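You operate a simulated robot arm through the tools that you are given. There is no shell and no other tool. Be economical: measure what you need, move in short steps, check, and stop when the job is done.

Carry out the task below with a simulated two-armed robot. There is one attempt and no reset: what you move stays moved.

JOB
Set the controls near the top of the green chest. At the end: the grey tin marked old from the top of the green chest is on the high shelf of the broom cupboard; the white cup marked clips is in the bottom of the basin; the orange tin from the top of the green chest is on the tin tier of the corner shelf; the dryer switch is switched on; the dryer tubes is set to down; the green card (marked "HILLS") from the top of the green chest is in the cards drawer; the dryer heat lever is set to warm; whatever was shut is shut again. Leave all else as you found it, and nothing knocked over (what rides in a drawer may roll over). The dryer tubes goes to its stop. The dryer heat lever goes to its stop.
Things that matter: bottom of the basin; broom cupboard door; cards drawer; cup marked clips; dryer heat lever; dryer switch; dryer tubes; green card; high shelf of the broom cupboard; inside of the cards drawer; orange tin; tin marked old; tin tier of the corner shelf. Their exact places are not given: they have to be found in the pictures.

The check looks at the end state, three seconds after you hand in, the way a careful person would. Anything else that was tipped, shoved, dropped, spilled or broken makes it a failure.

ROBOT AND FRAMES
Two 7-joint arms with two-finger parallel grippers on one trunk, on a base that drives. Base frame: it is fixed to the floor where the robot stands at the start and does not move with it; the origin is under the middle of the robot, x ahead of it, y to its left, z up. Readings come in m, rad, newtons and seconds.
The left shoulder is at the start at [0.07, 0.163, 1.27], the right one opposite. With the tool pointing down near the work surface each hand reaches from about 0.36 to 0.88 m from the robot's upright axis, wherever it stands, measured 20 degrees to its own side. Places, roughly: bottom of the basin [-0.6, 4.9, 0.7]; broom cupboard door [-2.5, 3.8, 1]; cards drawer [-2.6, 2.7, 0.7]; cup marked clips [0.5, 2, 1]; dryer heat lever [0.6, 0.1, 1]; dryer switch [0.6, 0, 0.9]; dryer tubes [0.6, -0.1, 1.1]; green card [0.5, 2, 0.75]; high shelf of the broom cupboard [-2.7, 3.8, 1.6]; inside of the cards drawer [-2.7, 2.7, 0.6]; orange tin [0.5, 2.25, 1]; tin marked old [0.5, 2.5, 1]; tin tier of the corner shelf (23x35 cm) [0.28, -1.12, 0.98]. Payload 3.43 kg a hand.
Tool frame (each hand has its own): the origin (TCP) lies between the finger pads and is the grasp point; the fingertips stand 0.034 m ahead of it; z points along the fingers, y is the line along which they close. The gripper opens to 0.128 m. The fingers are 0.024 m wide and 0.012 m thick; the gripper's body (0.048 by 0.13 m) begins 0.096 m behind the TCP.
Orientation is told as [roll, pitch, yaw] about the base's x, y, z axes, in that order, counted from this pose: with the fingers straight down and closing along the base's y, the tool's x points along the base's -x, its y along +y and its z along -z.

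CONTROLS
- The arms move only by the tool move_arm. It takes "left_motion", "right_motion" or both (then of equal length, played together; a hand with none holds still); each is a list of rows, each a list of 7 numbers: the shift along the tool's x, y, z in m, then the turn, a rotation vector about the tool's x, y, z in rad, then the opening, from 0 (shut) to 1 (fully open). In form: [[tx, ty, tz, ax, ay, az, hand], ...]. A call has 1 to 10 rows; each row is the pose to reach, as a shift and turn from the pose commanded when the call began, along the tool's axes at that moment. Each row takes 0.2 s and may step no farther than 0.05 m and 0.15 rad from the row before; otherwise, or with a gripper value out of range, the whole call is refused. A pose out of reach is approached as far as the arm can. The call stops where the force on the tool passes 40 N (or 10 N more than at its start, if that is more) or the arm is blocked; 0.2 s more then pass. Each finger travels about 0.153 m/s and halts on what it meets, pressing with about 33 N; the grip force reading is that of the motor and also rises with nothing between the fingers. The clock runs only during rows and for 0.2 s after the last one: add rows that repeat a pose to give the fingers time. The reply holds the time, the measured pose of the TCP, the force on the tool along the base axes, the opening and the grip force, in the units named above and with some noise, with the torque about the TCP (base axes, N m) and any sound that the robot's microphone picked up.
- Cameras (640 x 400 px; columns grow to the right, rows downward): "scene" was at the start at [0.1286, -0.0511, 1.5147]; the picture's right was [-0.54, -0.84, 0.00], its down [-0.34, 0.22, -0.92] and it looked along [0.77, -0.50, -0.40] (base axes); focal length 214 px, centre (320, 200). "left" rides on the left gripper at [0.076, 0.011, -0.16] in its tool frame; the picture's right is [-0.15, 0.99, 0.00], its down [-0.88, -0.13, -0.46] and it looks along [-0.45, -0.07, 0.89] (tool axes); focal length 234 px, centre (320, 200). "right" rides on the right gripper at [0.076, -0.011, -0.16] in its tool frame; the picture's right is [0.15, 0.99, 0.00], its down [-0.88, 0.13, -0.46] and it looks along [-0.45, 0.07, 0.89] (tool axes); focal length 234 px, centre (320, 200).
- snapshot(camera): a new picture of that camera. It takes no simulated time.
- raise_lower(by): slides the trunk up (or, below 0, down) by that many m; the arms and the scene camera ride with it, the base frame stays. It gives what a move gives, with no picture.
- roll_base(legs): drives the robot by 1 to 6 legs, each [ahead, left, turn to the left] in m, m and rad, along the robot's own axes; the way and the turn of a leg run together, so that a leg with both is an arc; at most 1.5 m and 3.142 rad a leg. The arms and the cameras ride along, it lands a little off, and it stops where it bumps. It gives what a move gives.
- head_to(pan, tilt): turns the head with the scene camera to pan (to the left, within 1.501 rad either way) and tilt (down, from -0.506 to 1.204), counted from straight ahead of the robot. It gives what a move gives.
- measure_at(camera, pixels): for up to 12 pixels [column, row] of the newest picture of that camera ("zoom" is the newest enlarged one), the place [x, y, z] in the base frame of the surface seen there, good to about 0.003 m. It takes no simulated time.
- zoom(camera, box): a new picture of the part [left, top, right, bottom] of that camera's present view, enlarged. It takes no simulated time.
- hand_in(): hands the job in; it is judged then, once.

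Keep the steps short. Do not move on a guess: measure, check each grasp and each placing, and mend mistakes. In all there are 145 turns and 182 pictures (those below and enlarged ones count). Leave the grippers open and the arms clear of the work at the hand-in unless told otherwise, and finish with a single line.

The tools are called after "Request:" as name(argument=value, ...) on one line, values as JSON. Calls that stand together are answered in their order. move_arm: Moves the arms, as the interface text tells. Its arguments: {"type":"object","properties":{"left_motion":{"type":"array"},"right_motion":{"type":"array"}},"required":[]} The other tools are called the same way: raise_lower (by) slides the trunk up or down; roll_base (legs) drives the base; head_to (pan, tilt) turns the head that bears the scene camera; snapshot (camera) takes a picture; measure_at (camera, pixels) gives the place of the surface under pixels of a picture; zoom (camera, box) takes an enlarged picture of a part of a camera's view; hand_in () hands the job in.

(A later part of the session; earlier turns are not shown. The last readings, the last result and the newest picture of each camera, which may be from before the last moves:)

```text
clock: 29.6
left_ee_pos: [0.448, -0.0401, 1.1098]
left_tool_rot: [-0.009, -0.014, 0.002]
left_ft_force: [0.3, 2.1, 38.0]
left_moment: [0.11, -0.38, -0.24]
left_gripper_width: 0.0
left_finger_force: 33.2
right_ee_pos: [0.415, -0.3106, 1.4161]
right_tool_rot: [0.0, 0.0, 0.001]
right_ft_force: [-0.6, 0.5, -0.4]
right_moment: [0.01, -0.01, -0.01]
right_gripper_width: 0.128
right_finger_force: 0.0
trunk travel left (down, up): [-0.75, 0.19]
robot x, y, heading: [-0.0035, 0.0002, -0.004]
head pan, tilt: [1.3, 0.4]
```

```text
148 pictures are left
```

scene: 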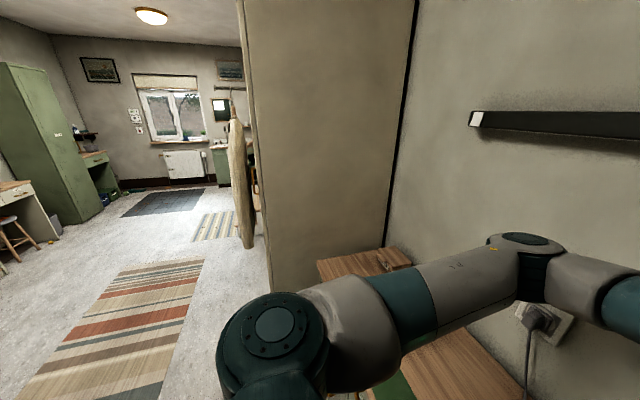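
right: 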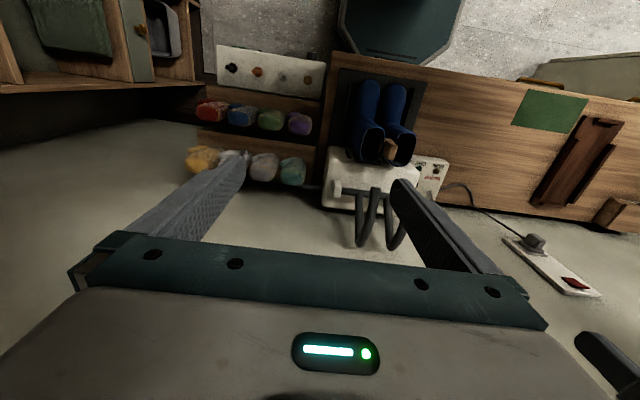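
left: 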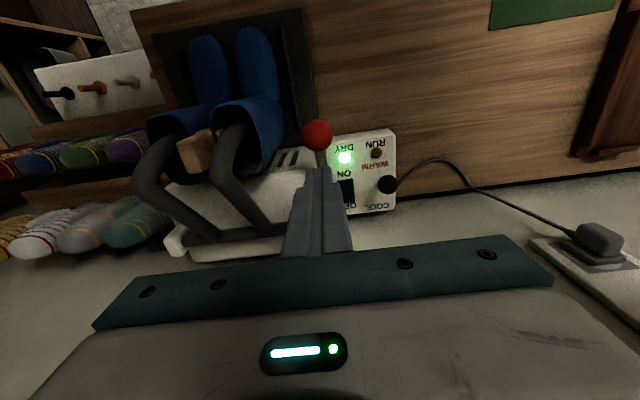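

There is a partition at the left end of the bench; I'll have to drive around it. First I lift the left hand with smaller steps.

Request:
move_arm(left_motion=[[0, 0, -0.04, 0, 0, 0, 0], [0, 0.02, -0.08, 0, 0, 0, 0.3], [0, 0.05, -0.11, 0, 0, 0, 0.6], [0, 0.085, -0.14, 0, 0, 0, 1], [0, 0.12, -0.17, 0, 0, 0, 1], [0.01, 0.155, -0.2, 0, 0, 0, 1], [0.02, 0.185, -0.235, 0, 0, 0, 1], [0.03, 0.21, -0.27, 0, 0, 0, 1], [0.04, 0.23, -0.31, 0, 0, 0, 1]])

Request:
measure_at(camera="scene", pixels=[[262, 200], [270, 280], [235, 110], [245, 240], [180, 260], [200, 230], [180, 200], [220, 180], [100, 215], [60, 240], [120, 300], [185, 165]])

```text
clock: 31.6
left_ee_pos: [0.4044, 0.1902, 1.4175]
left_tool_rot: [-0.007, -0.011, 0.002]
left_ft_force: [-0.5, -0.4, 0.1]
left_moment: [0.02, -0.05, -0.02]
left_gripper_width: 0.128
left_finger_force: 0.1
right_ee_pos: [0.4149, -0.3125, 1.416]
right_tool_rot: [0.0, -0.003, -0.002]
right_ft_force: [-0.7, -0.2, -0.2]
right_moment: [-0.06, -0.03, -0.01]
right_gripper_width: 0.1281
right_finger_force: 0.1
trunk travel left (down, up): [-0.75, 0.19]
robot x, y, heading: [-0.0024, 0.0032, -0.002]
head pan, tilt: [1.3, 0.4]
```

```text
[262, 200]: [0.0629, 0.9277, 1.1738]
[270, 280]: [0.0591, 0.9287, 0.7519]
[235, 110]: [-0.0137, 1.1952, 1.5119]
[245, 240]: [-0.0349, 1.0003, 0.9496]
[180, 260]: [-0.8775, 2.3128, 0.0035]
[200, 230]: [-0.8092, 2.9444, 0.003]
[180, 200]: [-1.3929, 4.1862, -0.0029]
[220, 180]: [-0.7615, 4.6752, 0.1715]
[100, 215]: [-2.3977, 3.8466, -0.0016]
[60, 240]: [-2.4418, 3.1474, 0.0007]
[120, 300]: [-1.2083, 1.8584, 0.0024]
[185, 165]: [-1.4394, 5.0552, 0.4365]
```

Partition runs along y≈0.93 out to x≈-0.04. I back up 0.75 m, then strafe left 2.2 m in the clear aisle, then look ahead.

Request:
roll_base(legs=[[-0.75, 0, 0], [0, 1.1, 0], [0, 1.1, 0]])

Request:
head_to(pan=0, tilt=0.4)

Request:
snapshot(camera="scene")

```text
clock: 46.1
left_ee_pos: [-0.3379, 2.3542, 1.4165]
left_tool_rot: [-0.007, -0.009, -0.017]
left_ft_force: [0.8, -0.1, -1.3]
left_moment: [0.02, 0.02, -0.01]
left_gripper_width: 0.1283
left_finger_force: 0.0
right_ee_pos: [-0.3384, 1.8531, 1.4146]
right_tool_rot: [0.002, 0.001, -0.02]
right_ft_force: [0.2, -0.6, -0.1]
right_moment: [0.01, 0.0, 0.02]
right_gripper_width: 0.1277
right_finger_force: 0.0
trunk travel left (down, up): [-0.75, 0.19]
robot x, y, heading: [-0.7497, 2.1697, -0.017]
head pan, tilt: [1.3, 0.4]
```

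```text
clock: 47.5
left_ee_pos: [-0.3395, 2.3539, 1.4156]
left_tool_rot: [-0.005, -0.008, -0.015]
left_ft_force: [-0.1, -0.8, -0.2]
left_moment: [-0.01, -0.02, 0.02]
left_gripper_width: 0.1278
left_finger_force: 0.0
right_ee_pos: [-0.3375, 1.8532, 1.4146]
right_tool_rot: [-0.002, -0.001, -0.021]
right_ft_force: [-0.4, -0.5, -0.7]
right_moment: [0.0, 0.01, -0.04]
right_gripper_width: 0.128
right_finger_force: 0.1
trunk travel left (down, up): [-0.75, 0.19]
robot x, y, heading: [-0.7483, 2.1777, -0.017]
head pan, tilt: [0.0, 0.4]
```

```text
147 pictures are left
```

scene: 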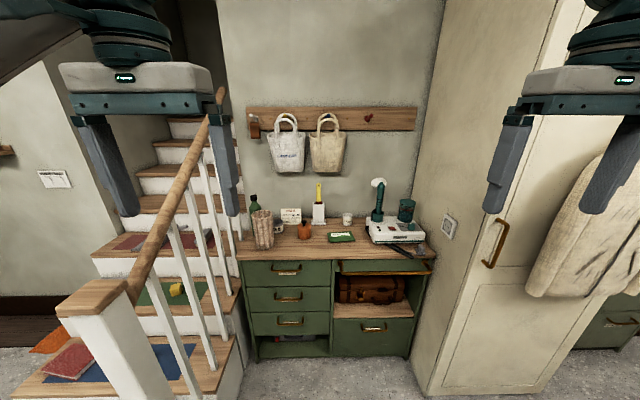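

The green chest stands ahead. I zoom on its top.

Request:
zoom(camera="scene", box=[235, 160, 435, 285])

Request:
measure_at(camera="zoom", pixels=[[223, 222], [357, 185], [340, 245], [180, 180], [145, 222], [90, 200], [265, 175], [500, 330], [545, 200], [100, 270], [350, 275], [30, 290]])

```text
3.20 times, centred on (335, 222) of scene
```

zoom: 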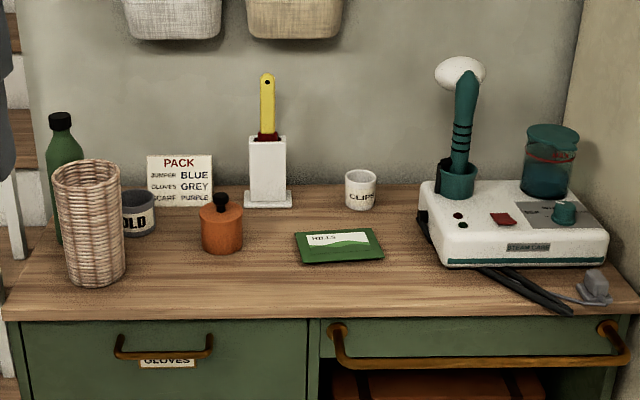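

```text
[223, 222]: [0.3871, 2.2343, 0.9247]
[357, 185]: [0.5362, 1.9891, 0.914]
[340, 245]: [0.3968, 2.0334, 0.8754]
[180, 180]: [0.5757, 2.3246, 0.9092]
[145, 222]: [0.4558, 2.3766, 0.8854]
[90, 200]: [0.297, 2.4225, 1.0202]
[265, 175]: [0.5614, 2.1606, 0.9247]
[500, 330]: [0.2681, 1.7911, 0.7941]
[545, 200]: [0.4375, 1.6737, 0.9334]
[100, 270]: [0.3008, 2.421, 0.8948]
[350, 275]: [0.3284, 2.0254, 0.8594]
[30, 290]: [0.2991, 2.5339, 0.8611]
```

Seen: OLD tin behind the wicker basket, orange tin, HILLS card, CLIPS cup. I check banister positions and precise item sizes.

Request:
measure_at(camera="scene", pixels=[[100, 320], [130, 290], [215, 100], [236, 200], [195, 300], [430, 260], [420, 380], [250, 350], [560, 280], [285, 150]])

Request:
measure_at(camera="zoom", pixels=[[303, 263], [383, 257], [294, 233], [370, 229], [203, 240], [242, 240], [222, 205], [222, 198], [155, 220], [138, 195], [120, 165], [125, 280]])

```text
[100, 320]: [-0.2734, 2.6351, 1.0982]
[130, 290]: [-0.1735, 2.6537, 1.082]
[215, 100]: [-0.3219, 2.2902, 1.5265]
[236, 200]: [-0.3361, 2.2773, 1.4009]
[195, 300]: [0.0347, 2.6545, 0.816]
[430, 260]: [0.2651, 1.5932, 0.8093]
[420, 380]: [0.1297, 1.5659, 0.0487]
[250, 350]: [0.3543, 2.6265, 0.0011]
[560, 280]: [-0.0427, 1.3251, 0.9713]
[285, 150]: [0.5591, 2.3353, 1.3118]
```

```text
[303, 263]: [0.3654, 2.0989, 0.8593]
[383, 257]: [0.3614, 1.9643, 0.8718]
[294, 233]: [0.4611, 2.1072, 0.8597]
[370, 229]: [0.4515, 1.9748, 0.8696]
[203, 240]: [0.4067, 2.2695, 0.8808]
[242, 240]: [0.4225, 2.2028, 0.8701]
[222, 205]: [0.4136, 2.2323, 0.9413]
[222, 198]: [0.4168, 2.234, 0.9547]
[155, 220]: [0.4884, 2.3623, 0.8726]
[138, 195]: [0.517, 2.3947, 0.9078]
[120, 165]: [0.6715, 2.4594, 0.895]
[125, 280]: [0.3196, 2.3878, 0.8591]
```

Space between partition (y 1.56) and banister (y 2.6) is enough. I drive forward 0.63 m and right 0.1 m.

Request:
roll_base(legs=[[0.35, -0.1, 0.017], [0.28, 0, 0]])

Request:
head_to(pan=0.1, tilt=0.75)

Request:
snapshot(camera="scene")

Request:
snapshot(camera="left")

```text
clock: 51.3
left_ee_pos: [0.2213, 2.1376, 1.4111]
left_tool_rot: [0.001, -0.002, -0.245]
left_ft_force: [3.5, -2.2, -1.9]
left_moment: [0.1, 0.46, 0.03]
left_gripper_width: 0.1279
left_finger_force: 0.0
right_ee_pos: [0.1006, 1.6585, 1.4251]
right_tool_rot: [-0.009, -0.052, -0.221]
right_ft_force: [5.1, -1.2, -0.6]
right_moment: [0.26, 0.64, -0.03]
right_gripper_width: 0.1283
right_finger_force: 0.1
trunk travel left (down, up): [-0.75, 0.19]
robot x, y, heading: [-0.2207, 2.0548, -0.239]
head pan, tilt: [0.0, 0.4]
stopped in leg 2: the robot was blocked; the commanded pose is now the measured one
```

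```text
clock: 52.2
left_ee_pos: [0.2151, 2.1572, 1.4141]
left_tool_rot: [-0.004, -0.012, -0.227]
left_ft_force: [-0.1, -0.6, -0.4]
left_moment: [0.01, 0.01, 0.01]
left_gripper_width: 0.1279
left_finger_force: 0.1
right_ee_pos: [0.1088, 1.675, 1.4198]
right_tool_rot: [-0.019, -0.029, -0.2]
right_ft_force: [1.3, -0.4, -0.5]
right_moment: [0.02, -0.02, 0.0]
right_gripper_width: 0.1282
right_finger_force: 0.1
trunk travel left (down, up): [-0.75, 0.19]
robot x, y, heading: [-0.2196, 2.0677, -0.227]
head pan, tilt: [0.099, 0.75]
```

```text
145 pictures are left
```

scene: 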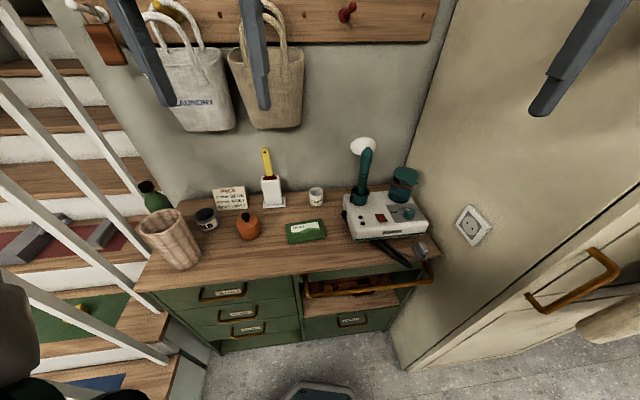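

```text
144 pictures are left
```

left: 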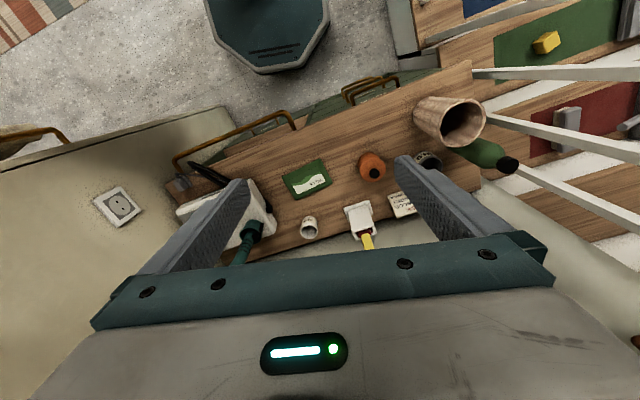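

The base was blocked on the right, turning it to -0.23 rad. I look to the right to see what touched.

Request:
head_to(pan=-1.2, tilt=0.5)

Request:
snapshot(camera="scene")

Request:
head_to(pan=1.2, tilt=0.5)

Request:
snapshot(camera="scene")

```text
clock: 53.6
left_ee_pos: [0.2156, 2.1571, 1.4151]
left_tool_rot: [-0.005, -0.012, -0.226]
left_ft_force: [-0.2, 0.3, -0.2]
left_moment: [-0.02, -0.01, 0.04]
left_gripper_width: 0.1281
left_finger_force: 0.0
right_ee_pos: [0.1088, 1.6754, 1.4214]
right_tool_rot: [-0.021, -0.029, -0.201]
right_ft_force: [0.0, -0.3, 0.7]
right_moment: [-0.01, -0.02, 0.02]
right_gripper_width: 0.1276
right_finger_force: 0.0
trunk travel left (down, up): [-0.75, 0.19]
robot x, y, heading: [-0.2244, 2.0628, -0.226]
head pan, tilt: [-1.201, 0.499]
```

```text
143 pictures are left
```

scene: 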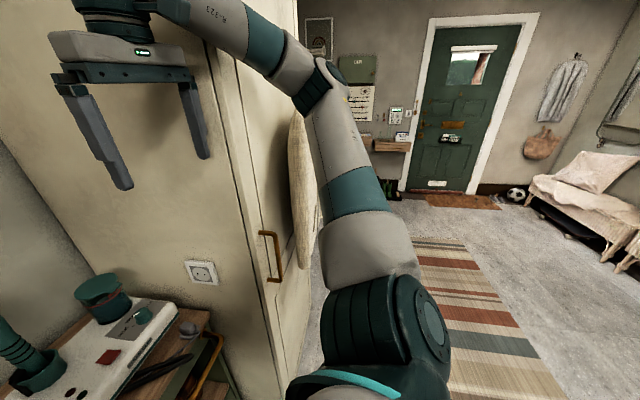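

```text
clock: 55.8
left_ee_pos: [0.2163, 2.1572, 1.4137]
left_tool_rot: [-0.005, -0.013, -0.227]
left_ft_force: [-0.3, -0.1, -0.5]
left_moment: [-0.03, 0.02, -0.02]
left_gripper_width: 0.1282
left_finger_force: 0.1
right_ee_pos: [0.1106, 1.6762, 1.4212]
right_tool_rot: [-0.019, -0.029, -0.201]
right_ft_force: [-0.2, 0.8, -1.2]
right_moment: [0.04, 0.02, 0.0]
right_gripper_width: 0.1278
right_finger_force: 0.1
trunk travel left (down, up): [-0.75, 0.19]
robot x, y, heading: [-0.2216, 2.0634, -0.229]
head pan, tilt: [1.201, 0.499]
```

```text
142 pictures are left
```

scene: 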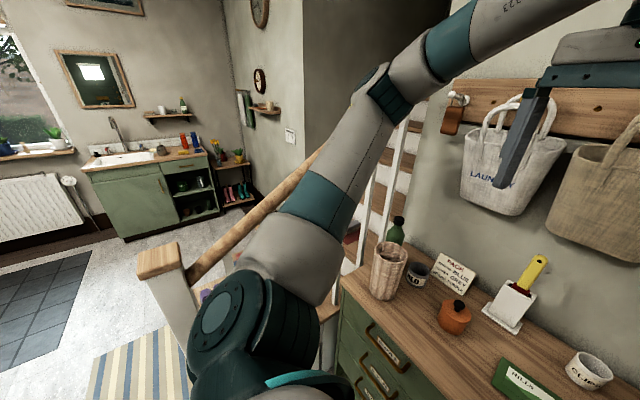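

The right elbow leaned on the tall wardrobe's edge. I back off 0.2 m, turning straight again and going a bit left.

Request:
roll_base(legs=[[-0.15, 0.05, 0.0], [0, 0.05, 0.228]])

Request:
head_to(pan=-0.9, tilt=0.3)

Request:
snapshot(camera="scene")

```text
clock: 58.1
left_ee_pos: [0.0722, 2.3807, 1.4075]
left_tool_rot: [0.001, 0.005, 0.001]
left_ft_force: [-0.6, 0.3, 0.0]
left_moment: [-0.02, 0.05, 0.04]
left_gripper_width: 0.1277
left_finger_force: 0.0
right_ee_pos: [0.0813, 1.8881, 1.4127]
right_tool_rot: [-0.013, -0.012, 0.028]
right_ft_force: [-0.1, 0.4, -0.4]
right_moment: [0.02, 0.03, 0.03]
right_gripper_width: 0.1282
right_finger_force: 0.1
trunk travel left (down, up): [-0.75, 0.19]
robot x, y, heading: [-0.3528, 2.1953, 0.003]
head pan, tilt: [1.201, 0.499]
```

```text
clock: 60.1
left_ee_pos: [0.0721, 2.3816, 1.4073]
left_tool_rot: [-0.001, 0.005, 0.003]
left_ft_force: [0.8, 0.7, 0.3]
left_moment: [-0.01, 0.0, -0.01]
left_gripper_width: 0.128
left_finger_force: 0.0
right_ee_pos: [0.0809, 1.8897, 1.4126]
right_tool_rot: [-0.014, -0.013, 0.028]
right_ft_force: [-0.5, 0.1, -0.5]
right_moment: [0.01, 0.0, 0.0]
right_gripper_width: 0.128
right_finger_force: 0.1
trunk travel left (down, up): [-0.75, 0.19]
robot x, y, heading: [-0.3539, 2.1935, 0.003]
head pan, tilt: [-0.901, 0.3]
```

```text
141 pictures are left
```

scene: 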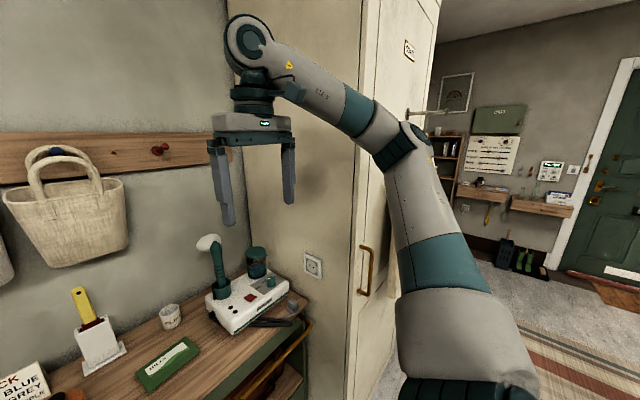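

Request:
measure_at(camera="scene", pixels=[[405, 150], [375, 120], [355, 200], [345, 350]])

Request:
head_to(pan=0.15, tilt=0.6)

Request:
zoom(camera="scene", box=[180, 120, 440, 280])

```text
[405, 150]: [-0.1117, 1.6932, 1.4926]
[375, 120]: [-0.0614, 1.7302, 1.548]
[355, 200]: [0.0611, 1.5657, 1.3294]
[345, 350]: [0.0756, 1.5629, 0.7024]
```

```text
clock: 61.4
left_ee_pos: [0.0724, 2.3817, 1.4069]
left_tool_rot: [0.0, 0.005, 0.004]
left_ft_force: [0.4, 0.4, -0.7]
left_moment: [0.01, 0.05, 0.01]
left_gripper_width: 0.1279
left_finger_force: 0.2
right_ee_pos: [0.0818, 1.8886, 1.4123]
right_tool_rot: [-0.014, -0.012, 0.027]
right_ft_force: [0.6, 0.2, 1.2]
right_moment: [0.0, 0.01, -0.02]
right_gripper_width: 0.1277
right_finger_force: 0.1
trunk travel left (down, up): [-0.75, 0.19]
robot x, y, heading: [-0.3558, 2.1999, 0.004]
head pan, tilt: [0.15, 0.6]
```

```text
2.46 times, centred on (310, 200) of scene
```

zoom: 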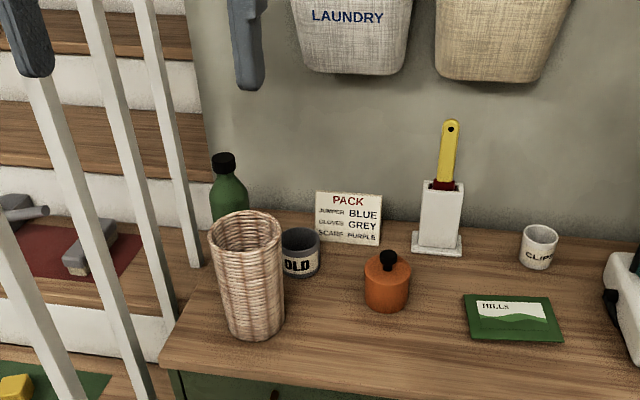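

I measure the old tin, orange tin, cup and card more precisely.

Request:
measure_at(camera="zoom", pixels=[[297, 268], [284, 235], [317, 235], [300, 228], [300, 272], [540, 232], [524, 240], [556, 240], [387, 258], [387, 300], [368, 285], [408, 285]])

Request:
measure_at(camera="zoom", pixels=[[474, 341], [563, 342], [463, 296], [548, 296], [515, 320], [537, 268], [245, 215], [282, 330], [212, 300], [222, 160], [240, 240], [350, 240]])

Request:
roll_base(legs=[[0.15, 0, 0]])

```text
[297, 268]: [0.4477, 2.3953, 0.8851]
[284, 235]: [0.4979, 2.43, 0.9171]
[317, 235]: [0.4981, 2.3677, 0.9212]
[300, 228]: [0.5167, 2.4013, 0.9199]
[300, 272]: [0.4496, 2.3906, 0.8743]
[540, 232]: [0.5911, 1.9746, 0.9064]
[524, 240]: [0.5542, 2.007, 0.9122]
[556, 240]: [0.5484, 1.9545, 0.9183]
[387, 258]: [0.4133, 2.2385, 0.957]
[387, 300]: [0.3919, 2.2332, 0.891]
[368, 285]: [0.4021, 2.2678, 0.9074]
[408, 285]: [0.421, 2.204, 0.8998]
```

```text
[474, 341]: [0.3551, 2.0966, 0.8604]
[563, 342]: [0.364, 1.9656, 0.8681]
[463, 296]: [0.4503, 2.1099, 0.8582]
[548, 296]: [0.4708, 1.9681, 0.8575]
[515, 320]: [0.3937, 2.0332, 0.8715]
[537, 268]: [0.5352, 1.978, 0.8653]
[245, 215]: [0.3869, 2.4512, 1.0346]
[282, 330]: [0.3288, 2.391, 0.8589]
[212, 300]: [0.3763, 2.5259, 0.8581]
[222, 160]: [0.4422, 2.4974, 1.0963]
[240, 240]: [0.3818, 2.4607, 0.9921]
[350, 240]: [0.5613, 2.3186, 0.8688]
```

```text
clock: 62.8
left_ee_pos: [0.2218, 2.3804, 1.408]
left_tool_rot: [-0.001, 0.001, 0.0]
left_ft_force: [-0.7, -0.9, 0.0]
left_moment: [0.0, -0.01, 0.01]
left_gripper_width: 0.1281
left_finger_force: 0.2
right_ee_pos: [0.2301, 1.8881, 1.4145]
right_tool_rot: [-0.015, -0.014, 0.026]
right_ft_force: [-1.0, -0.1, -0.2]
right_moment: [0.0, -0.02, -0.01]
right_gripper_width: 0.128
right_finger_force: 0.1
trunk travel left (down, up): [-0.75, 0.19]
robot x, y, heading: [-0.2047, 2.1986, 0.003]
head pan, tilt: [0.15, 0.6]
```

Old tin: centre about (0.482, 2.400), top 0.92, radius 0.035; the bags hang above. I check bag clearance before reaching in.

Request:
snapshot(camera="scene")

Request:
measure_at(camera="scene", pixels=[[300, 130], [300, 110], [330, 125], [280, 125], [380, 130], [300, 80], [260, 200], [255, 175], [222, 160], [230, 190]])

```text
139 pictures are left
```

scene: 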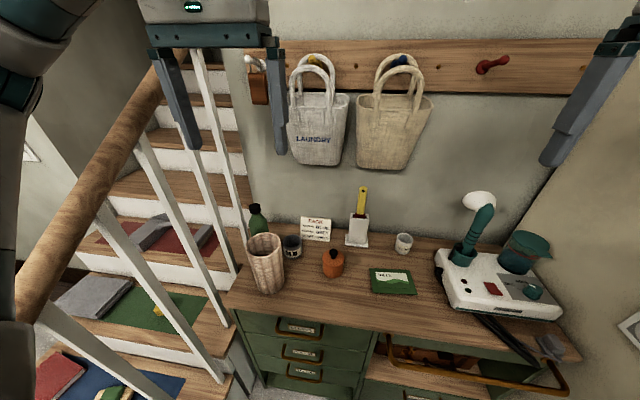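

```text
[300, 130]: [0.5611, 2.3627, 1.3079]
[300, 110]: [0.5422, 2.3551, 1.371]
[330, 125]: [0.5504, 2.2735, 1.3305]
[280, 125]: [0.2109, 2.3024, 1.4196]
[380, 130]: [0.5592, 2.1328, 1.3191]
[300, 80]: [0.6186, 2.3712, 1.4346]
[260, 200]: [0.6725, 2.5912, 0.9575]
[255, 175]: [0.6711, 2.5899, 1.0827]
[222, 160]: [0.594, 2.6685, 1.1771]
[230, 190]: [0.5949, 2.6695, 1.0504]
```

Bags' bottom is about z 1.22, front x 0.54; OK. I turn the left hand (yaw +1.1) while moving toward (0.40, 2.39, 1.15).

Request:
move_arm(left_motion=[[-0.018, 0.001, 0.026, 0, 0, -0.11, 0.8], [-0.036, 0.002, 0.052, 0, 0, -0.22, 0.8], [-0.054, 0.003, 0.078, 0, 0, -0.33, 0.8], [-0.072, 0.004, 0.104, 0, 0, -0.44, 0.8], [-0.09, 0.005, 0.13, 0, 0, -0.55, 0.8], [-0.108, 0.006, 0.156, 0, 0, -0.66, 0.8], [-0.126, 0.007, 0.182, 0, 0, -0.77, 0.8], [-0.144, 0.008, 0.208, 0, 0, -0.88, 0.8], [-0.162, 0.009, 0.234, 0, 0, -0.99, 0.8], [-0.18, 0.01, 0.258, 0, 0, -1.1, 0.8]])

Request:
snapshot(camera="left")

Request:
snapshot(camera="scene")

```text
clock: 64.6
left_ee_pos: [0.3408, 2.4038, 1.3039]
left_tool_rot: [-0.152, -0.133, 0.936]
left_ft_force: [0.1, -0.3, 0.2]
left_moment: [0.01, 0.05, 0.01]
left_gripper_width: 0.1025
left_finger_force: 0.1
right_ee_pos: [0.2165, 1.8988, 1.4156]
right_tool_rot: [0.0, -0.029, 0.065]
right_ft_force: [0.9, 0.7, -0.5]
right_moment: [0.0, 0.07, -0.01]
right_gripper_width: 0.1278
right_finger_force: 0.1
trunk travel left (down, up): [-0.75, 0.19]
robot x, y, heading: [-0.2094, 2.2083, 0.04]
head pan, tilt: [0.15, 0.6]
stopped in row 9 (left hand): the arm was blocked; the commanded pose is now the measured one
```

```text
138 pictures are left
```

left: 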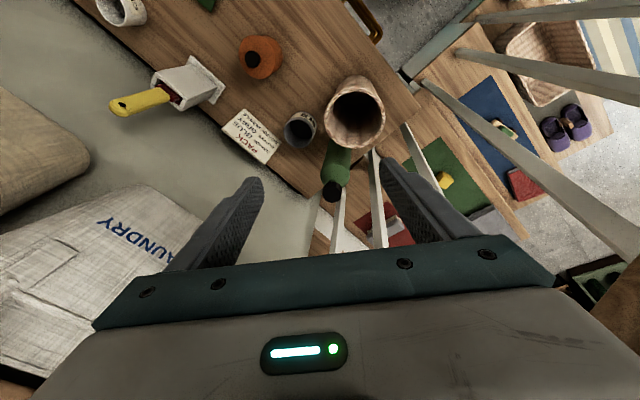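

```text
137 pictures are left
```

scene: 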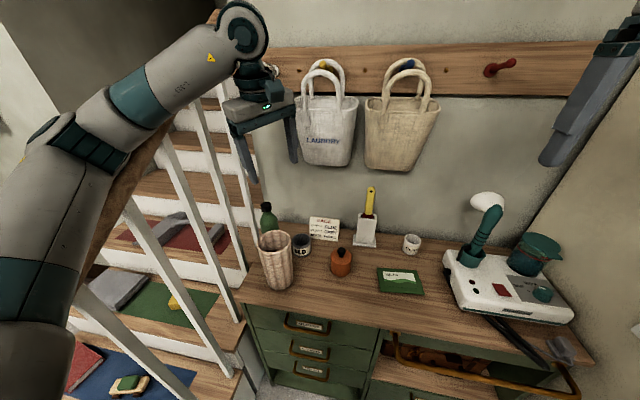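

The left elbow met the stair rail. I withdraw the left hand up and back, and will take the old tin with the right hand reaching across instead.

Request:
move_arm(left_motion=[[0.022, 0.005, -0.015, 0, 0, 0.13, 0.8], [0.044, 0.01, -0.03, 0, 0, 0.26, 0.8], [0.066, 0.016, -0.045, 0, 0, 0.39, 0.8], [0.088, 0.022, -0.06, 0, 0, 0.52, 0.8], [0.11, 0.027, -0.075, 0, 0, 0.65, 0.8], [0.132, 0.033, -0.09, 0, 0, 0.78, 0.8], [0.152, 0.038, -0.1, 0, 0, 0.92, 0.8]])

Request:
roll_base(legs=[[0, -0.03, -0.04]])

Request:
snapshot(camera="scene")

```text
clock: 66.2
left_ee_pos: [0.225, 2.3155, 1.3602]
left_tool_rot: [0.0, -0.165, -0.002]
left_ft_force: [0.3, -0.3, -0.4]
left_moment: [-0.03, -0.02, 0.01]
left_gripper_width: 0.1025
left_finger_force: 0.2
right_ee_pos: [0.237, 1.9124, 1.4131]
right_tool_rot: [-0.014, -0.014, 0.055]
right_ft_force: [-0.6, 0.0, 0.2]
right_moment: [0.03, -0.02, 0.0]
right_gripper_width: 0.1281
right_finger_force: 0.0
trunk travel left (down, up): [-0.75, 0.19]
robot x, y, heading: [-0.207, 2.2094, 0.029]
head pan, tilt: [0.15, 0.6]
```

```text
clock: 67.1
left_ee_pos: [0.232, 2.269, 1.3612]
left_tool_rot: [0.001, -0.162, -0.041]
left_ft_force: [0.8, 0.2, 0.6]
left_moment: [0.01, -0.01, 0.02]
left_gripper_width: 0.1024
left_finger_force: 0.0
right_ee_pos: [0.2267, 1.8639, 1.4128]
right_tool_rot: [-0.014, -0.015, 0.014]
right_ft_force: [0.4, -0.5, -0.8]
right_moment: [0.0, -0.02, -0.01]
right_gripper_width: 0.128
right_finger_force: 0.0
trunk travel left (down, up): [-0.75, 0.19]
robot x, y, heading: [-0.2063, 2.177, -0.01]
head pan, tilt: [0.15, 0.6]
```

```text
136 pictures are left
```

scene: 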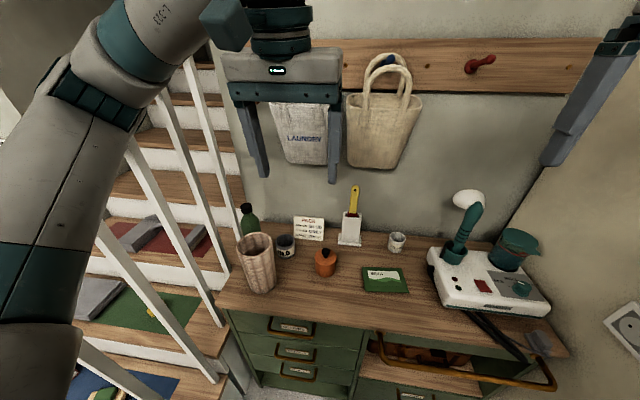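

I move the left hand back out of the way and the right hand diagonally across toward the old tin, turning it to yaw +1.0.

Request:
move_arm(left_motion=[[0.02, 0.01, -0.02, 0, 0.03, 0, 0.8], [0.045, 0.02, -0.04, 0, 0.06, 0, 0.8], [0.07, 0.03, -0.06, 0, 0.09, 0, 0.8], [0.095, 0.04, -0.08, 0, 0.12, 0, 0.8], [0.12, 0.05, -0.1, 0, 0.16, 0, 0.8], [0.145, 0.06, -0.1, 0, 0.16, 0, 0.8], [0.16, 0.07, -0.1, 0, 0.16, 0, 0.8], [0.16, 0.07, -0.1, 0, 0.16, 0, 0.8], [0.16, 0.07, -0.1, 0, 0.16, 0, 0.8], [0.16, 0.07, -0.1, 0, 0.16, 0, 0.8]], right_motion=[[-0.01, 0.03, 0.02, 0, 0, -0.1, 0.8], [-0.02, 0.06, 0.04, 0, 0, -0.2, 0.8], [-0.03, 0.09, 0.065, 0, 0, -0.3, 0.8], [-0.04, 0.125, 0.09, 0, 0, -0.4, 0.8], [-0.055, 0.16, 0.115, 0, 0, -0.5, 0.8], [-0.07, 0.195, 0.14, 0, 0, -0.6, 0.8], [-0.085, 0.23, 0.165, 0, 0, -0.7, 0.8], [-0.1, 0.265, 0.19, 0, 0, -0.8, 0.8], [-0.11, 0.3, 0.21, 0, 0, -0.9, 0.8], [-0.12, 0.335, 0.23, 0, 0, -1.0, 0.8]])

Request:
snapshot(camera="right")

Request:
snapshot(camera="scene")

```text
clock: 69.3
left_ee_pos: [0.0613, 2.3456, 1.4312]
left_tool_rot: [-0.003, 0.0, -0.041]
left_ft_force: [-0.2, 0.0, 0.2]
left_moment: [-0.01, 0.01, 0.02]
left_gripper_width: 0.1026
left_finger_force: 0.1
right_ee_pos: [0.3441, 2.1997, 1.1795]
right_tool_rot: [-0.018, 0.007, 1.018]
right_ft_force: [0.6, 0.8, 0.8]
right_moment: [-0.06, 0.01, 0.02]
right_gripper_width: 0.1024
right_finger_force: 0.3
trunk travel left (down, up): [-0.75, 0.19]
robot x, y, heading: [-0.2058, 2.1763, -0.01]
head pan, tilt: [0.15, 0.6]
```

```text
135 pictures are left
```

right: 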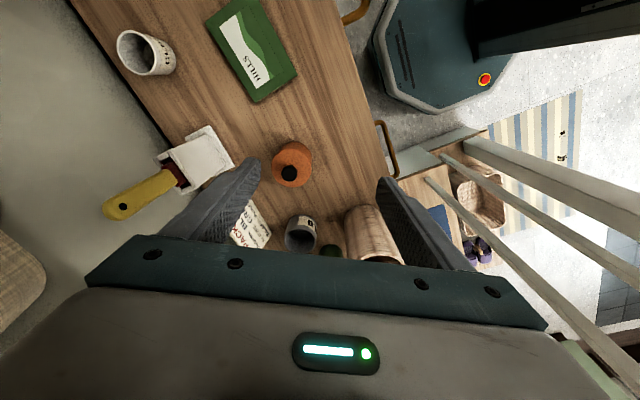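

```text
134 pictures are left
```

scene: 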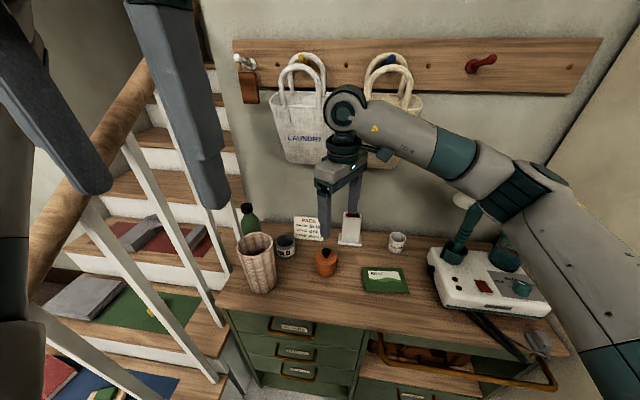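

Right hand is fine here. I measure the old tin rim in the right picture around (300,232).

Request:
measure_at(camera="right", pixels=[[287, 233], [316, 228], [300, 217], [285, 242], [312, 246], [328, 250], [349, 235], [372, 262], [232, 235], [268, 225]])

```text
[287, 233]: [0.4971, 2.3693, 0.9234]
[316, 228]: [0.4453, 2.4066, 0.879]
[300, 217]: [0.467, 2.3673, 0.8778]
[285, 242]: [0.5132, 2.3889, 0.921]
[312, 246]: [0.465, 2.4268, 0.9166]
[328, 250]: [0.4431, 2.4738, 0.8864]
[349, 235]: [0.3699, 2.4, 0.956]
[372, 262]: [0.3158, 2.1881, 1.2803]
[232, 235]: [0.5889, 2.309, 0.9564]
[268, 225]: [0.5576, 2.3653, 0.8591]
```

Tin centre (0.483, 2.400), r≈0.034. I go above it first, opening 8.5 cm.

Request:
move_arm(right_motion=[[-0.042, -0.002, 0.015, 0, 0, 0, 0.66], [-0.084, -0.004, 0.03, 0, 0, 0, 0.66], [-0.126, -0.007, 0.045, 0, 0, 0, 0.66], [-0.168, -0.009, 0.06, 0, 0, 0, 0.66], [-0.208, -0.011, 0.08, 0, 0, 0, 0.66], [-0.2435, -0.0131, 0.1, 0, 0, 0, 0.66]])

Request:
snapshot(camera="right")

Request:
zoom(camera="scene", box=[200, 100, 440, 300])

```text
clock: 70.7
left_ee_pos: [0.0612, 2.3444, 1.4317]
left_tool_rot: [-0.002, -0.003, -0.039]
left_ft_force: [-0.2, -0.6, -0.2]
left_moment: [0.02, 0.01, 0.0]
left_gripper_width: 0.1023
left_finger_force: 0.0
right_ee_pos: [0.4418, 2.3329, 1.1217]
right_tool_rot: [-0.018, 0.005, 1.014]
right_ft_force: [-0.2, -0.3, -0.2]
right_moment: [-0.03, 0.01, -0.02]
right_gripper_width: 0.0846
right_finger_force: 0.2
right hand out of reach, approached as far as the arm can: row 5, 6
trunk travel left (down, up): [-0.75, 0.19]
robot x, y, heading: [-0.205, 2.1746, -0.011]
head pan, tilt: [0.15, 0.6]
```

```text
133 pictures are left
```

right: 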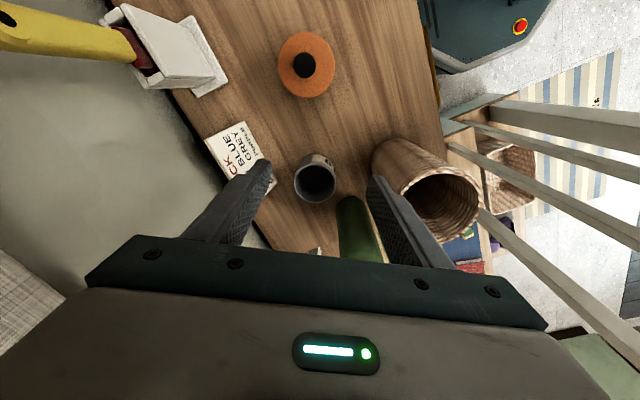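

```text
2.00 times, centred on (320, 200) of scene
```

zoom: 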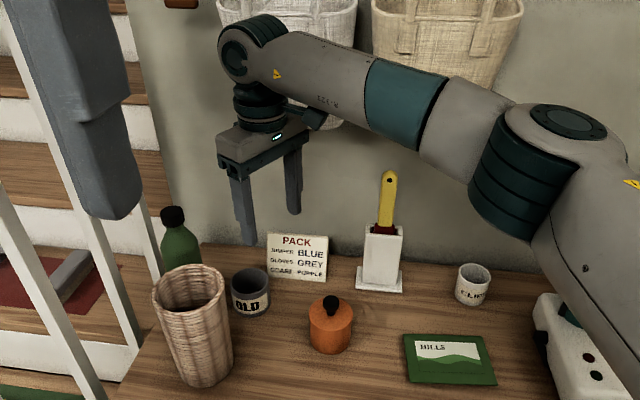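

A bit out of reach. I shift the base 5 cm ahead and 6 cm left (tips are above everything near).

Request:
roll_base(legs=[[0.05, 0.06, 0.01]])

Request:
snapshot(camera="right")

```text
clock: 71.7
left_ee_pos: [0.106, 2.402, 1.4331]
left_tool_rot: [0.001, -0.005, -0.029]
left_ft_force: [0.4, -0.1, 0.4]
left_moment: [0.06, -0.07, -0.03]
left_gripper_width: 0.1025
left_finger_force: 0.1
right_ee_pos: [0.4871, 2.3968, 1.123]
right_tool_rot: [-0.019, 0.002, 1.023]
right_ft_force: [-0.2, 0.2, 0.1]
right_moment: [0.02, -0.02, 0.03]
right_gripper_width: 0.0844
right_finger_force: 0.1
trunk travel left (down, up): [-0.75, 0.19]
robot x, y, heading: [-0.1529, 2.233, 0.002]
head pan, tilt: [0.15, 0.6]
```

```text
131 pictures are left
```

right: 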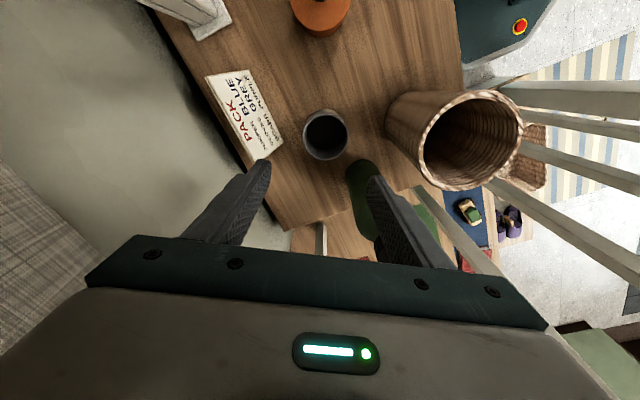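

Request:
measure_at(camera="right", pixels=[[353, 180], [356, 200], [366, 165], [305, 135], [343, 128], [325, 112], [325, 158], [277, 140], [262, 110], [418, 165]])

```text
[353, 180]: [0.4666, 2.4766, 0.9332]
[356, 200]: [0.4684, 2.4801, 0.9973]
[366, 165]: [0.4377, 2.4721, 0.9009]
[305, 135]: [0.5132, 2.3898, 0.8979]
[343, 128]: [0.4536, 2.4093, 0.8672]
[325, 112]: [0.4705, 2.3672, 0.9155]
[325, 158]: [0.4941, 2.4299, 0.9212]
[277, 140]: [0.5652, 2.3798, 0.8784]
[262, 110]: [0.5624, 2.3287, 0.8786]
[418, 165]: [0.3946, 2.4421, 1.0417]
```

Clear of bottle and sign by about 3 cm. I descend over the tin, then grip.

Request:
move_arm(right_motion=[[-0.001, 0.006, 0.045, 0, 0, 0, 0.66], [-0.0015, 0.0065, 0.09, 0, 0, 0, 0.66], [-0.002, 0.007, 0.135, 0, 0, 0, 0.66], [-0.003, 0.0075, 0.18, 0, 0, 0, 0.66], [-0.0035, 0.008, 0.22, 0, 0, 0, 0.66], [-0.0035, 0.008, 0.22, 0, 0, 0, 0.3], [-0.0035, 0.008, 0.22, 0, 0, 0, 0.3], [-0.0035, 0.008, 0.22, 0, 0, 0, 0.3]])

Request:
zoom(camera="scene", box=[180, 120, 420, 320])

```text
clock: 73.5
left_ee_pos: [0.1067, 2.4052, 1.4324]
left_tool_rot: [-0.001, -0.004, -0.028]
left_ft_force: [-0.2, 0.4, -0.2]
left_moment: [0.01, -0.02, -0.02]
left_gripper_width: 0.1023
left_finger_force: 0.1
right_ee_pos: [0.4877, 2.4051, 0.9021]
right_tool_rot: [-0.02, 0.003, 1.022]
right_ft_force: [2.8, -1.4, 11.5]
right_moment: [0.06, 0.3, -0.01]
right_gripper_width: 0.0738
right_finger_force: 32.9
trunk travel left (down, up): [-0.75, 0.19]
robot x, y, heading: [-0.1599, 2.236, -0.003]
head pan, tilt: [0.15, 0.6]
```

```text
2.00 times, centred on (300, 220) of scene
```

zoom: 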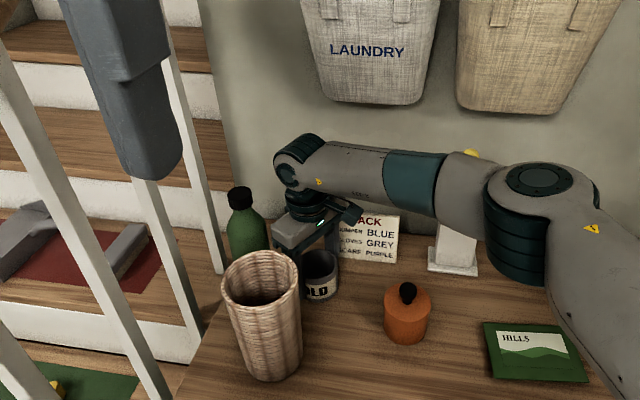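

The tin is gripped (7.4 cm wide). I lift it 13 cm, and measure the chest's front edge for a resting spot.

Request:
move_arm(right_motion=[[0, 0, -0.04, 0, 0, 0, 0.3], [0, 0, -0.08, 0, 0, 0, 0.3], [0, 0, -0.12, 0, 0, 0, 0.3], [0, 0, -0.15, 0, 0, 0, 0.3]])

Request:
snapshot(camera="scene")

Request:
measure_at(camera="scene", pixels=[[300, 316], [320, 320], [340, 325], [360, 330], [340, 315], [330, 305]])

```text
clock: 74.5
left_ee_pos: [0.1074, 2.4051, 1.4324]
left_tool_rot: [0.002, -0.004, -0.03]
left_ft_force: [-1.3, -0.3, -0.2]
left_moment: [-0.02, 0.02, -0.02]
left_gripper_width: 0.1025
left_finger_force: 0.0
right_ee_pos: [0.4852, 2.4065, 1.0529]
right_tool_rot: [-0.019, 0.003, 1.024]
right_ft_force: [-1.0, -0.5, -1.5]
right_moment: [-0.01, -0.04, -0.01]
right_gripper_width: 0.0737
right_finger_force: 33.0
trunk travel left (down, up): [-0.75, 0.19]
robot x, y, heading: [-0.1571, 2.2328, -0.004]
head pan, tilt: [0.15, 0.6]
```

```text
129 pictures are left
```

scene: 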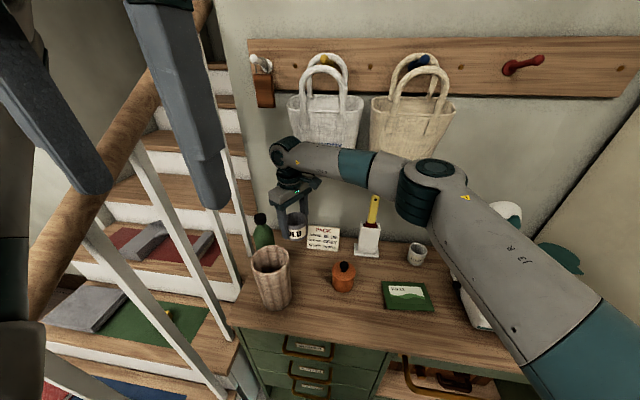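

```text
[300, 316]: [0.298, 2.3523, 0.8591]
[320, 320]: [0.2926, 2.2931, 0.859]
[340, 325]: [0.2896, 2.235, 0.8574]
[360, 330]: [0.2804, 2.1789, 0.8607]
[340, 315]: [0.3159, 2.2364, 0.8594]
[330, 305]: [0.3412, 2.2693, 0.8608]
```

Clear. I carry it to a free spot at the front (0.325, 2.16) and hover.

Request:
move_arm(right_motion=[[0.042, 0.001, 0, 0, 0, 0, 0.3], [0.084, 0.002, 0, 0, 0, 0, 0.3], [0.126, 0.004, 0, 0, 0, 0, 0.3], [0.168, 0.005, 0, 0, 0, 0, 0.3], [0.21, 0.006, 0, 0, 0, 0, 0.3], [0.252, 0.007, 0, 0, 0, 0, 0.3], [0.2937, 0.0085, 0, 0, 0, 0, 0.3], [0.2937, 0.0085, 0.04, 0, 0, 0, 0.3], [0.2937, 0.0085, 0.08, 0, 0, 0, 0.3], [0.2937, 0.0085, 0.12, 0, 0, 0, 0.3]])

Request:
snapshot(camera="scene")

```text
clock: 76.7
left_ee_pos: [0.1085, 2.4049, 1.432]
left_tool_rot: [0.0, -0.003, -0.032]
left_ft_force: [0.4, 0.1, 0.3]
left_moment: [0.05, 0.04, -0.03]
left_gripper_width: 0.1024
left_finger_force: 0.1
right_ee_pos: [0.326, 2.158, 0.9323]
right_tool_rot: [-0.018, 0.003, 1.023]
right_ft_force: [0.6, -0.5, -2.1]
right_moment: [0.02, 0.01, 0.01]
right_gripper_width: 0.0739
right_finger_force: 33.0
trunk travel left (down, up): [-0.75, 0.19]
robot x, y, heading: [-0.1542, 2.2392, 0.004]
head pan, tilt: [0.15, 0.6]
```

```text
128 pictures are left
```

scene: 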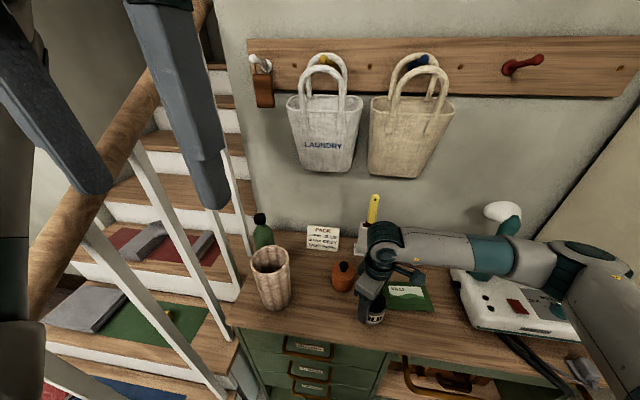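

I set it down 3 cm lower, open slightly and rise.

Request:
move_arm(right_motion=[[0, 0, 0.02, 0, 0, 0, 0.3], [0, 0, 0.03, 0, 0, 0, 0.3], [0, 0, 0.03, 0, 0, 0, 0.66], [0, 0, 0.03, 0, 0, 0, 0.66], [0, 0, -0.01, 0, 0, 0, 0.66], [0, 0, -0.06, 0, 0, 0, 0.66], [0, 0, -0.11, 0, 0, 0, 0.66], [0.02, 0, -0.15, 0, 0, 0, 0.66]])

Request:
snapshot(camera="scene")

Request:
snapshot(camera="right")

```text
clock: 78.5
left_ee_pos: [0.1059, 2.4041, 1.4329]
left_tool_rot: [0.0, -0.002, -0.029]
left_ft_force: [-0.4, -0.3, -0.3]
left_moment: [0.01, 0.02, 0.0]
left_gripper_width: 0.1026
left_finger_force: 0.0
right_ee_pos: [0.3139, 2.1426, 1.0834]
right_tool_rot: [-0.019, 0.004, 1.024]
right_ft_force: [-0.6, -0.4, -0.4]
right_moment: [0.02, 0.0, 0.01]
right_gripper_width: 0.0843
right_finger_force: 0.0
trunk travel left (down, up): [-0.75, 0.19]
robot x, y, heading: [-0.1585, 2.2326, 0.001]
head pan, tilt: [0.15, 0.6]
```

```text
127 pictures are left
```

scene: 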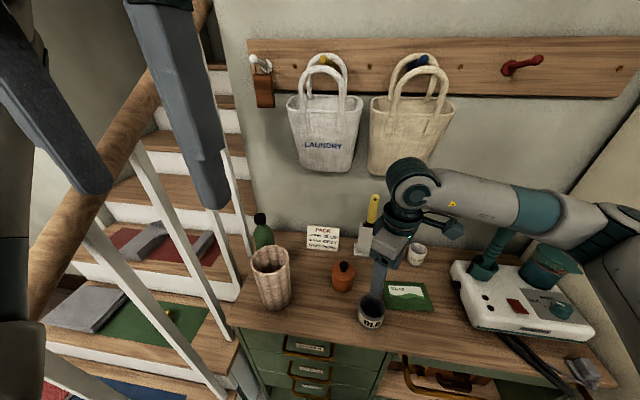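

```text
126 pictures are left
```

right: 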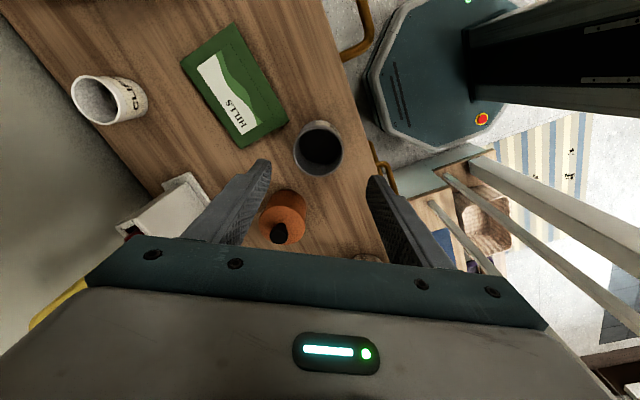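

The tin stands well. To grip it from the front for the shelf, I back the base 0.3 m and turn the right hand back to yaw 0.

Request:
roll_base(legs=[[-0.3, 0, 0]])

Request:
move_arm(right_motion=[[0, 0, 0, 0, 0, 0.15, 0.66], [0, 0, 0, 0, 0, 0.3, 0.66], [0, 0, 0, 0, 0, 0.45, 0.66], [0, 0, 0, 0, 0, 0.6, 0.66], [0, 0, 0, 0, 0, 0.75, 0.66], [0, 0, 0, 0, 0, 0.9, 0.75], [0, 0, 0, 0, 0, 1.02, 0.75]])

Request:
move_arm(right_motion=[[0, 0, 0, 0, -0.14, 0, 0.75], [0, 0, 0, 0, -0.28, 0, 0.75], [0, 0, 0.02, 0, -0.42, 0, 0.75], [0, 0, 0.04, 0, -0.56, 0, 0.75], [0, 0, 0.06, 0, -0.7, 0, 0.75], [0, 0, 0.08, 0, -0.84, 0, 0.75], [0, 0, 0.1, 0, -0.98, 0, 0.75], [0, 0, 0.12, 0, -1.1, 0, 0.75]])

Request:
head_to(pan=-0.05, tilt=0.65)

Request:
snapshot(camera="scene")

```text
clock: 80.5
left_ee_pos: [-0.1902, 2.4048, 1.4321]
left_tool_rot: [0.001, -0.002, -0.029]
left_ft_force: [0.0, 0.7, 0.0]
left_moment: [-0.01, 0.0, 0.0]
left_gripper_width: 0.1027
left_finger_force: 0.2
right_ee_pos: [0.0164, 2.1436, 1.0819]
right_tool_rot: [-0.017, 0.002, 1.023]
right_ft_force: [0.3, 0.4, 0.2]
right_moment: [0.01, 0.02, 0.03]
right_gripper_width: 0.0844
right_finger_force: 0.1
trunk travel left (down, up): [-0.75, 0.19]
robot x, y, heading: [-0.4561, 2.2344, 0.002]
head pan, tilt: [0.15, 0.6]
```

```text
clock: 82.2
left_ee_pos: [-0.1909, 2.4052, 1.4318]
left_tool_rot: [0.0, -0.001, -0.03]
left_ft_force: [-0.2, 0.2, 0.4]
left_moment: [-0.04, -0.01, 0.01]
left_gripper_width: 0.1025
left_finger_force: 0.1
right_ee_pos: [0.0154, 2.1429, 1.0822]
right_tool_rot: [-0.012, -0.013, 0.0]
right_ft_force: [-0.4, -0.9, 0.1]
right_moment: [-0.01, 0.01, 0.02]
right_gripper_width: 0.0961
right_finger_force: 0.1
trunk travel left (down, up): [-0.75, 0.19]
robot x, y, heading: [-0.4573, 2.2359, -0.001]
head pan, tilt: [0.15, 0.6]
```

```text
clock: 84.0
left_ee_pos: [-0.1928, 2.4127, 1.4311]
left_tool_rot: [-0.004, -0.004, -0.031]
left_ft_force: [0.6, 1.0, -0.3]
left_moment: [-0.13, -0.01, 0.0]
left_gripper_width: 0.1025
left_finger_force: 0.1
right_ee_pos: [0.0193, 2.1489, 0.9647]
right_tool_rot: [-0.034, -1.109, 0.035]
right_ft_force: [-0.4, 0.7, 0.3]
right_moment: [0.0, 0.01, -0.02]
right_gripper_width: 0.0961
right_finger_force: 0.0
right hand out of reach, approached as far as the arm can: row 5, 6, 7, 8
trunk travel left (down, up): [-0.75, 0.19]
robot x, y, heading: [-0.455, 2.2329, 0.002]
head pan, tilt: [0.15, 0.6]
```

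```text
clock: 84.7
left_ee_pos: [-0.1921, 2.4052, 1.4318]
left_tool_rot: [0.0, -0.003, -0.029]
left_ft_force: [0.6, -0.4, -0.7]
left_moment: [0.01, -0.04, -0.01]
left_gripper_width: 0.1024
left_finger_force: 0.1
right_ee_pos: [0.0203, 2.1443, 0.9642]
right_tool_rot: [-0.018, -1.106, 0.019]
right_ft_force: [0.6, 0.1, -0.8]
right_moment: [0.03, -0.05, 0.01]
right_gripper_width: 0.0959
right_finger_force: 0.1
trunk travel left (down, up): [-0.75, 0.19]
robot x, y, heading: [-0.4595, 2.2338, 0.003]
head pan, tilt: [-0.051, 0.649]
```

```text
125 pictures are left
```

scene: 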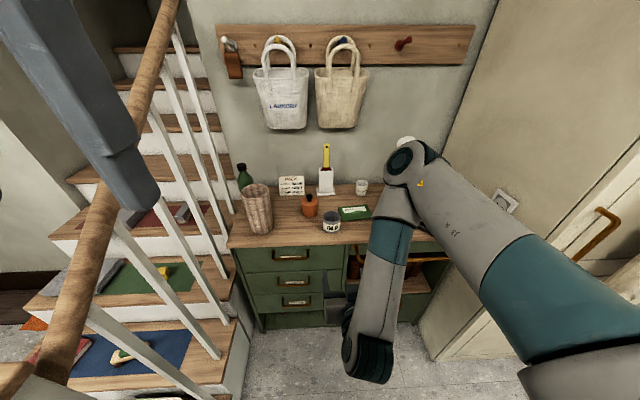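

Request:
measure_at(camera="scene", pixels=[[370, 350], [385, 300], [340, 310], [345, 345], [330, 225], [331, 214], [322, 222], [340, 222], [400, 160]])

Request:
snapshot(camera="right")

```text
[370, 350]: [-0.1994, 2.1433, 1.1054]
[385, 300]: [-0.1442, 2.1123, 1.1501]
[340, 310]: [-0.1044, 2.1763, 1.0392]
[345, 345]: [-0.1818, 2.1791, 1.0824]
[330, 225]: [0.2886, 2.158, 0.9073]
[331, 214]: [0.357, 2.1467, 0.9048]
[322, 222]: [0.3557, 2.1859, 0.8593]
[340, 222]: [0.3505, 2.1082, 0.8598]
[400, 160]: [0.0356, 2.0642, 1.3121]
```

```text
124 pictures are left
```

right: 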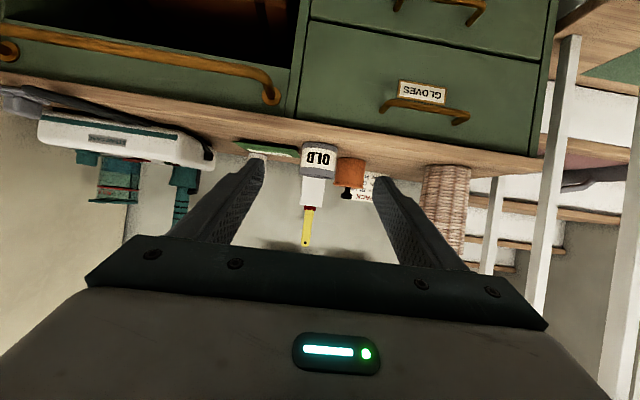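

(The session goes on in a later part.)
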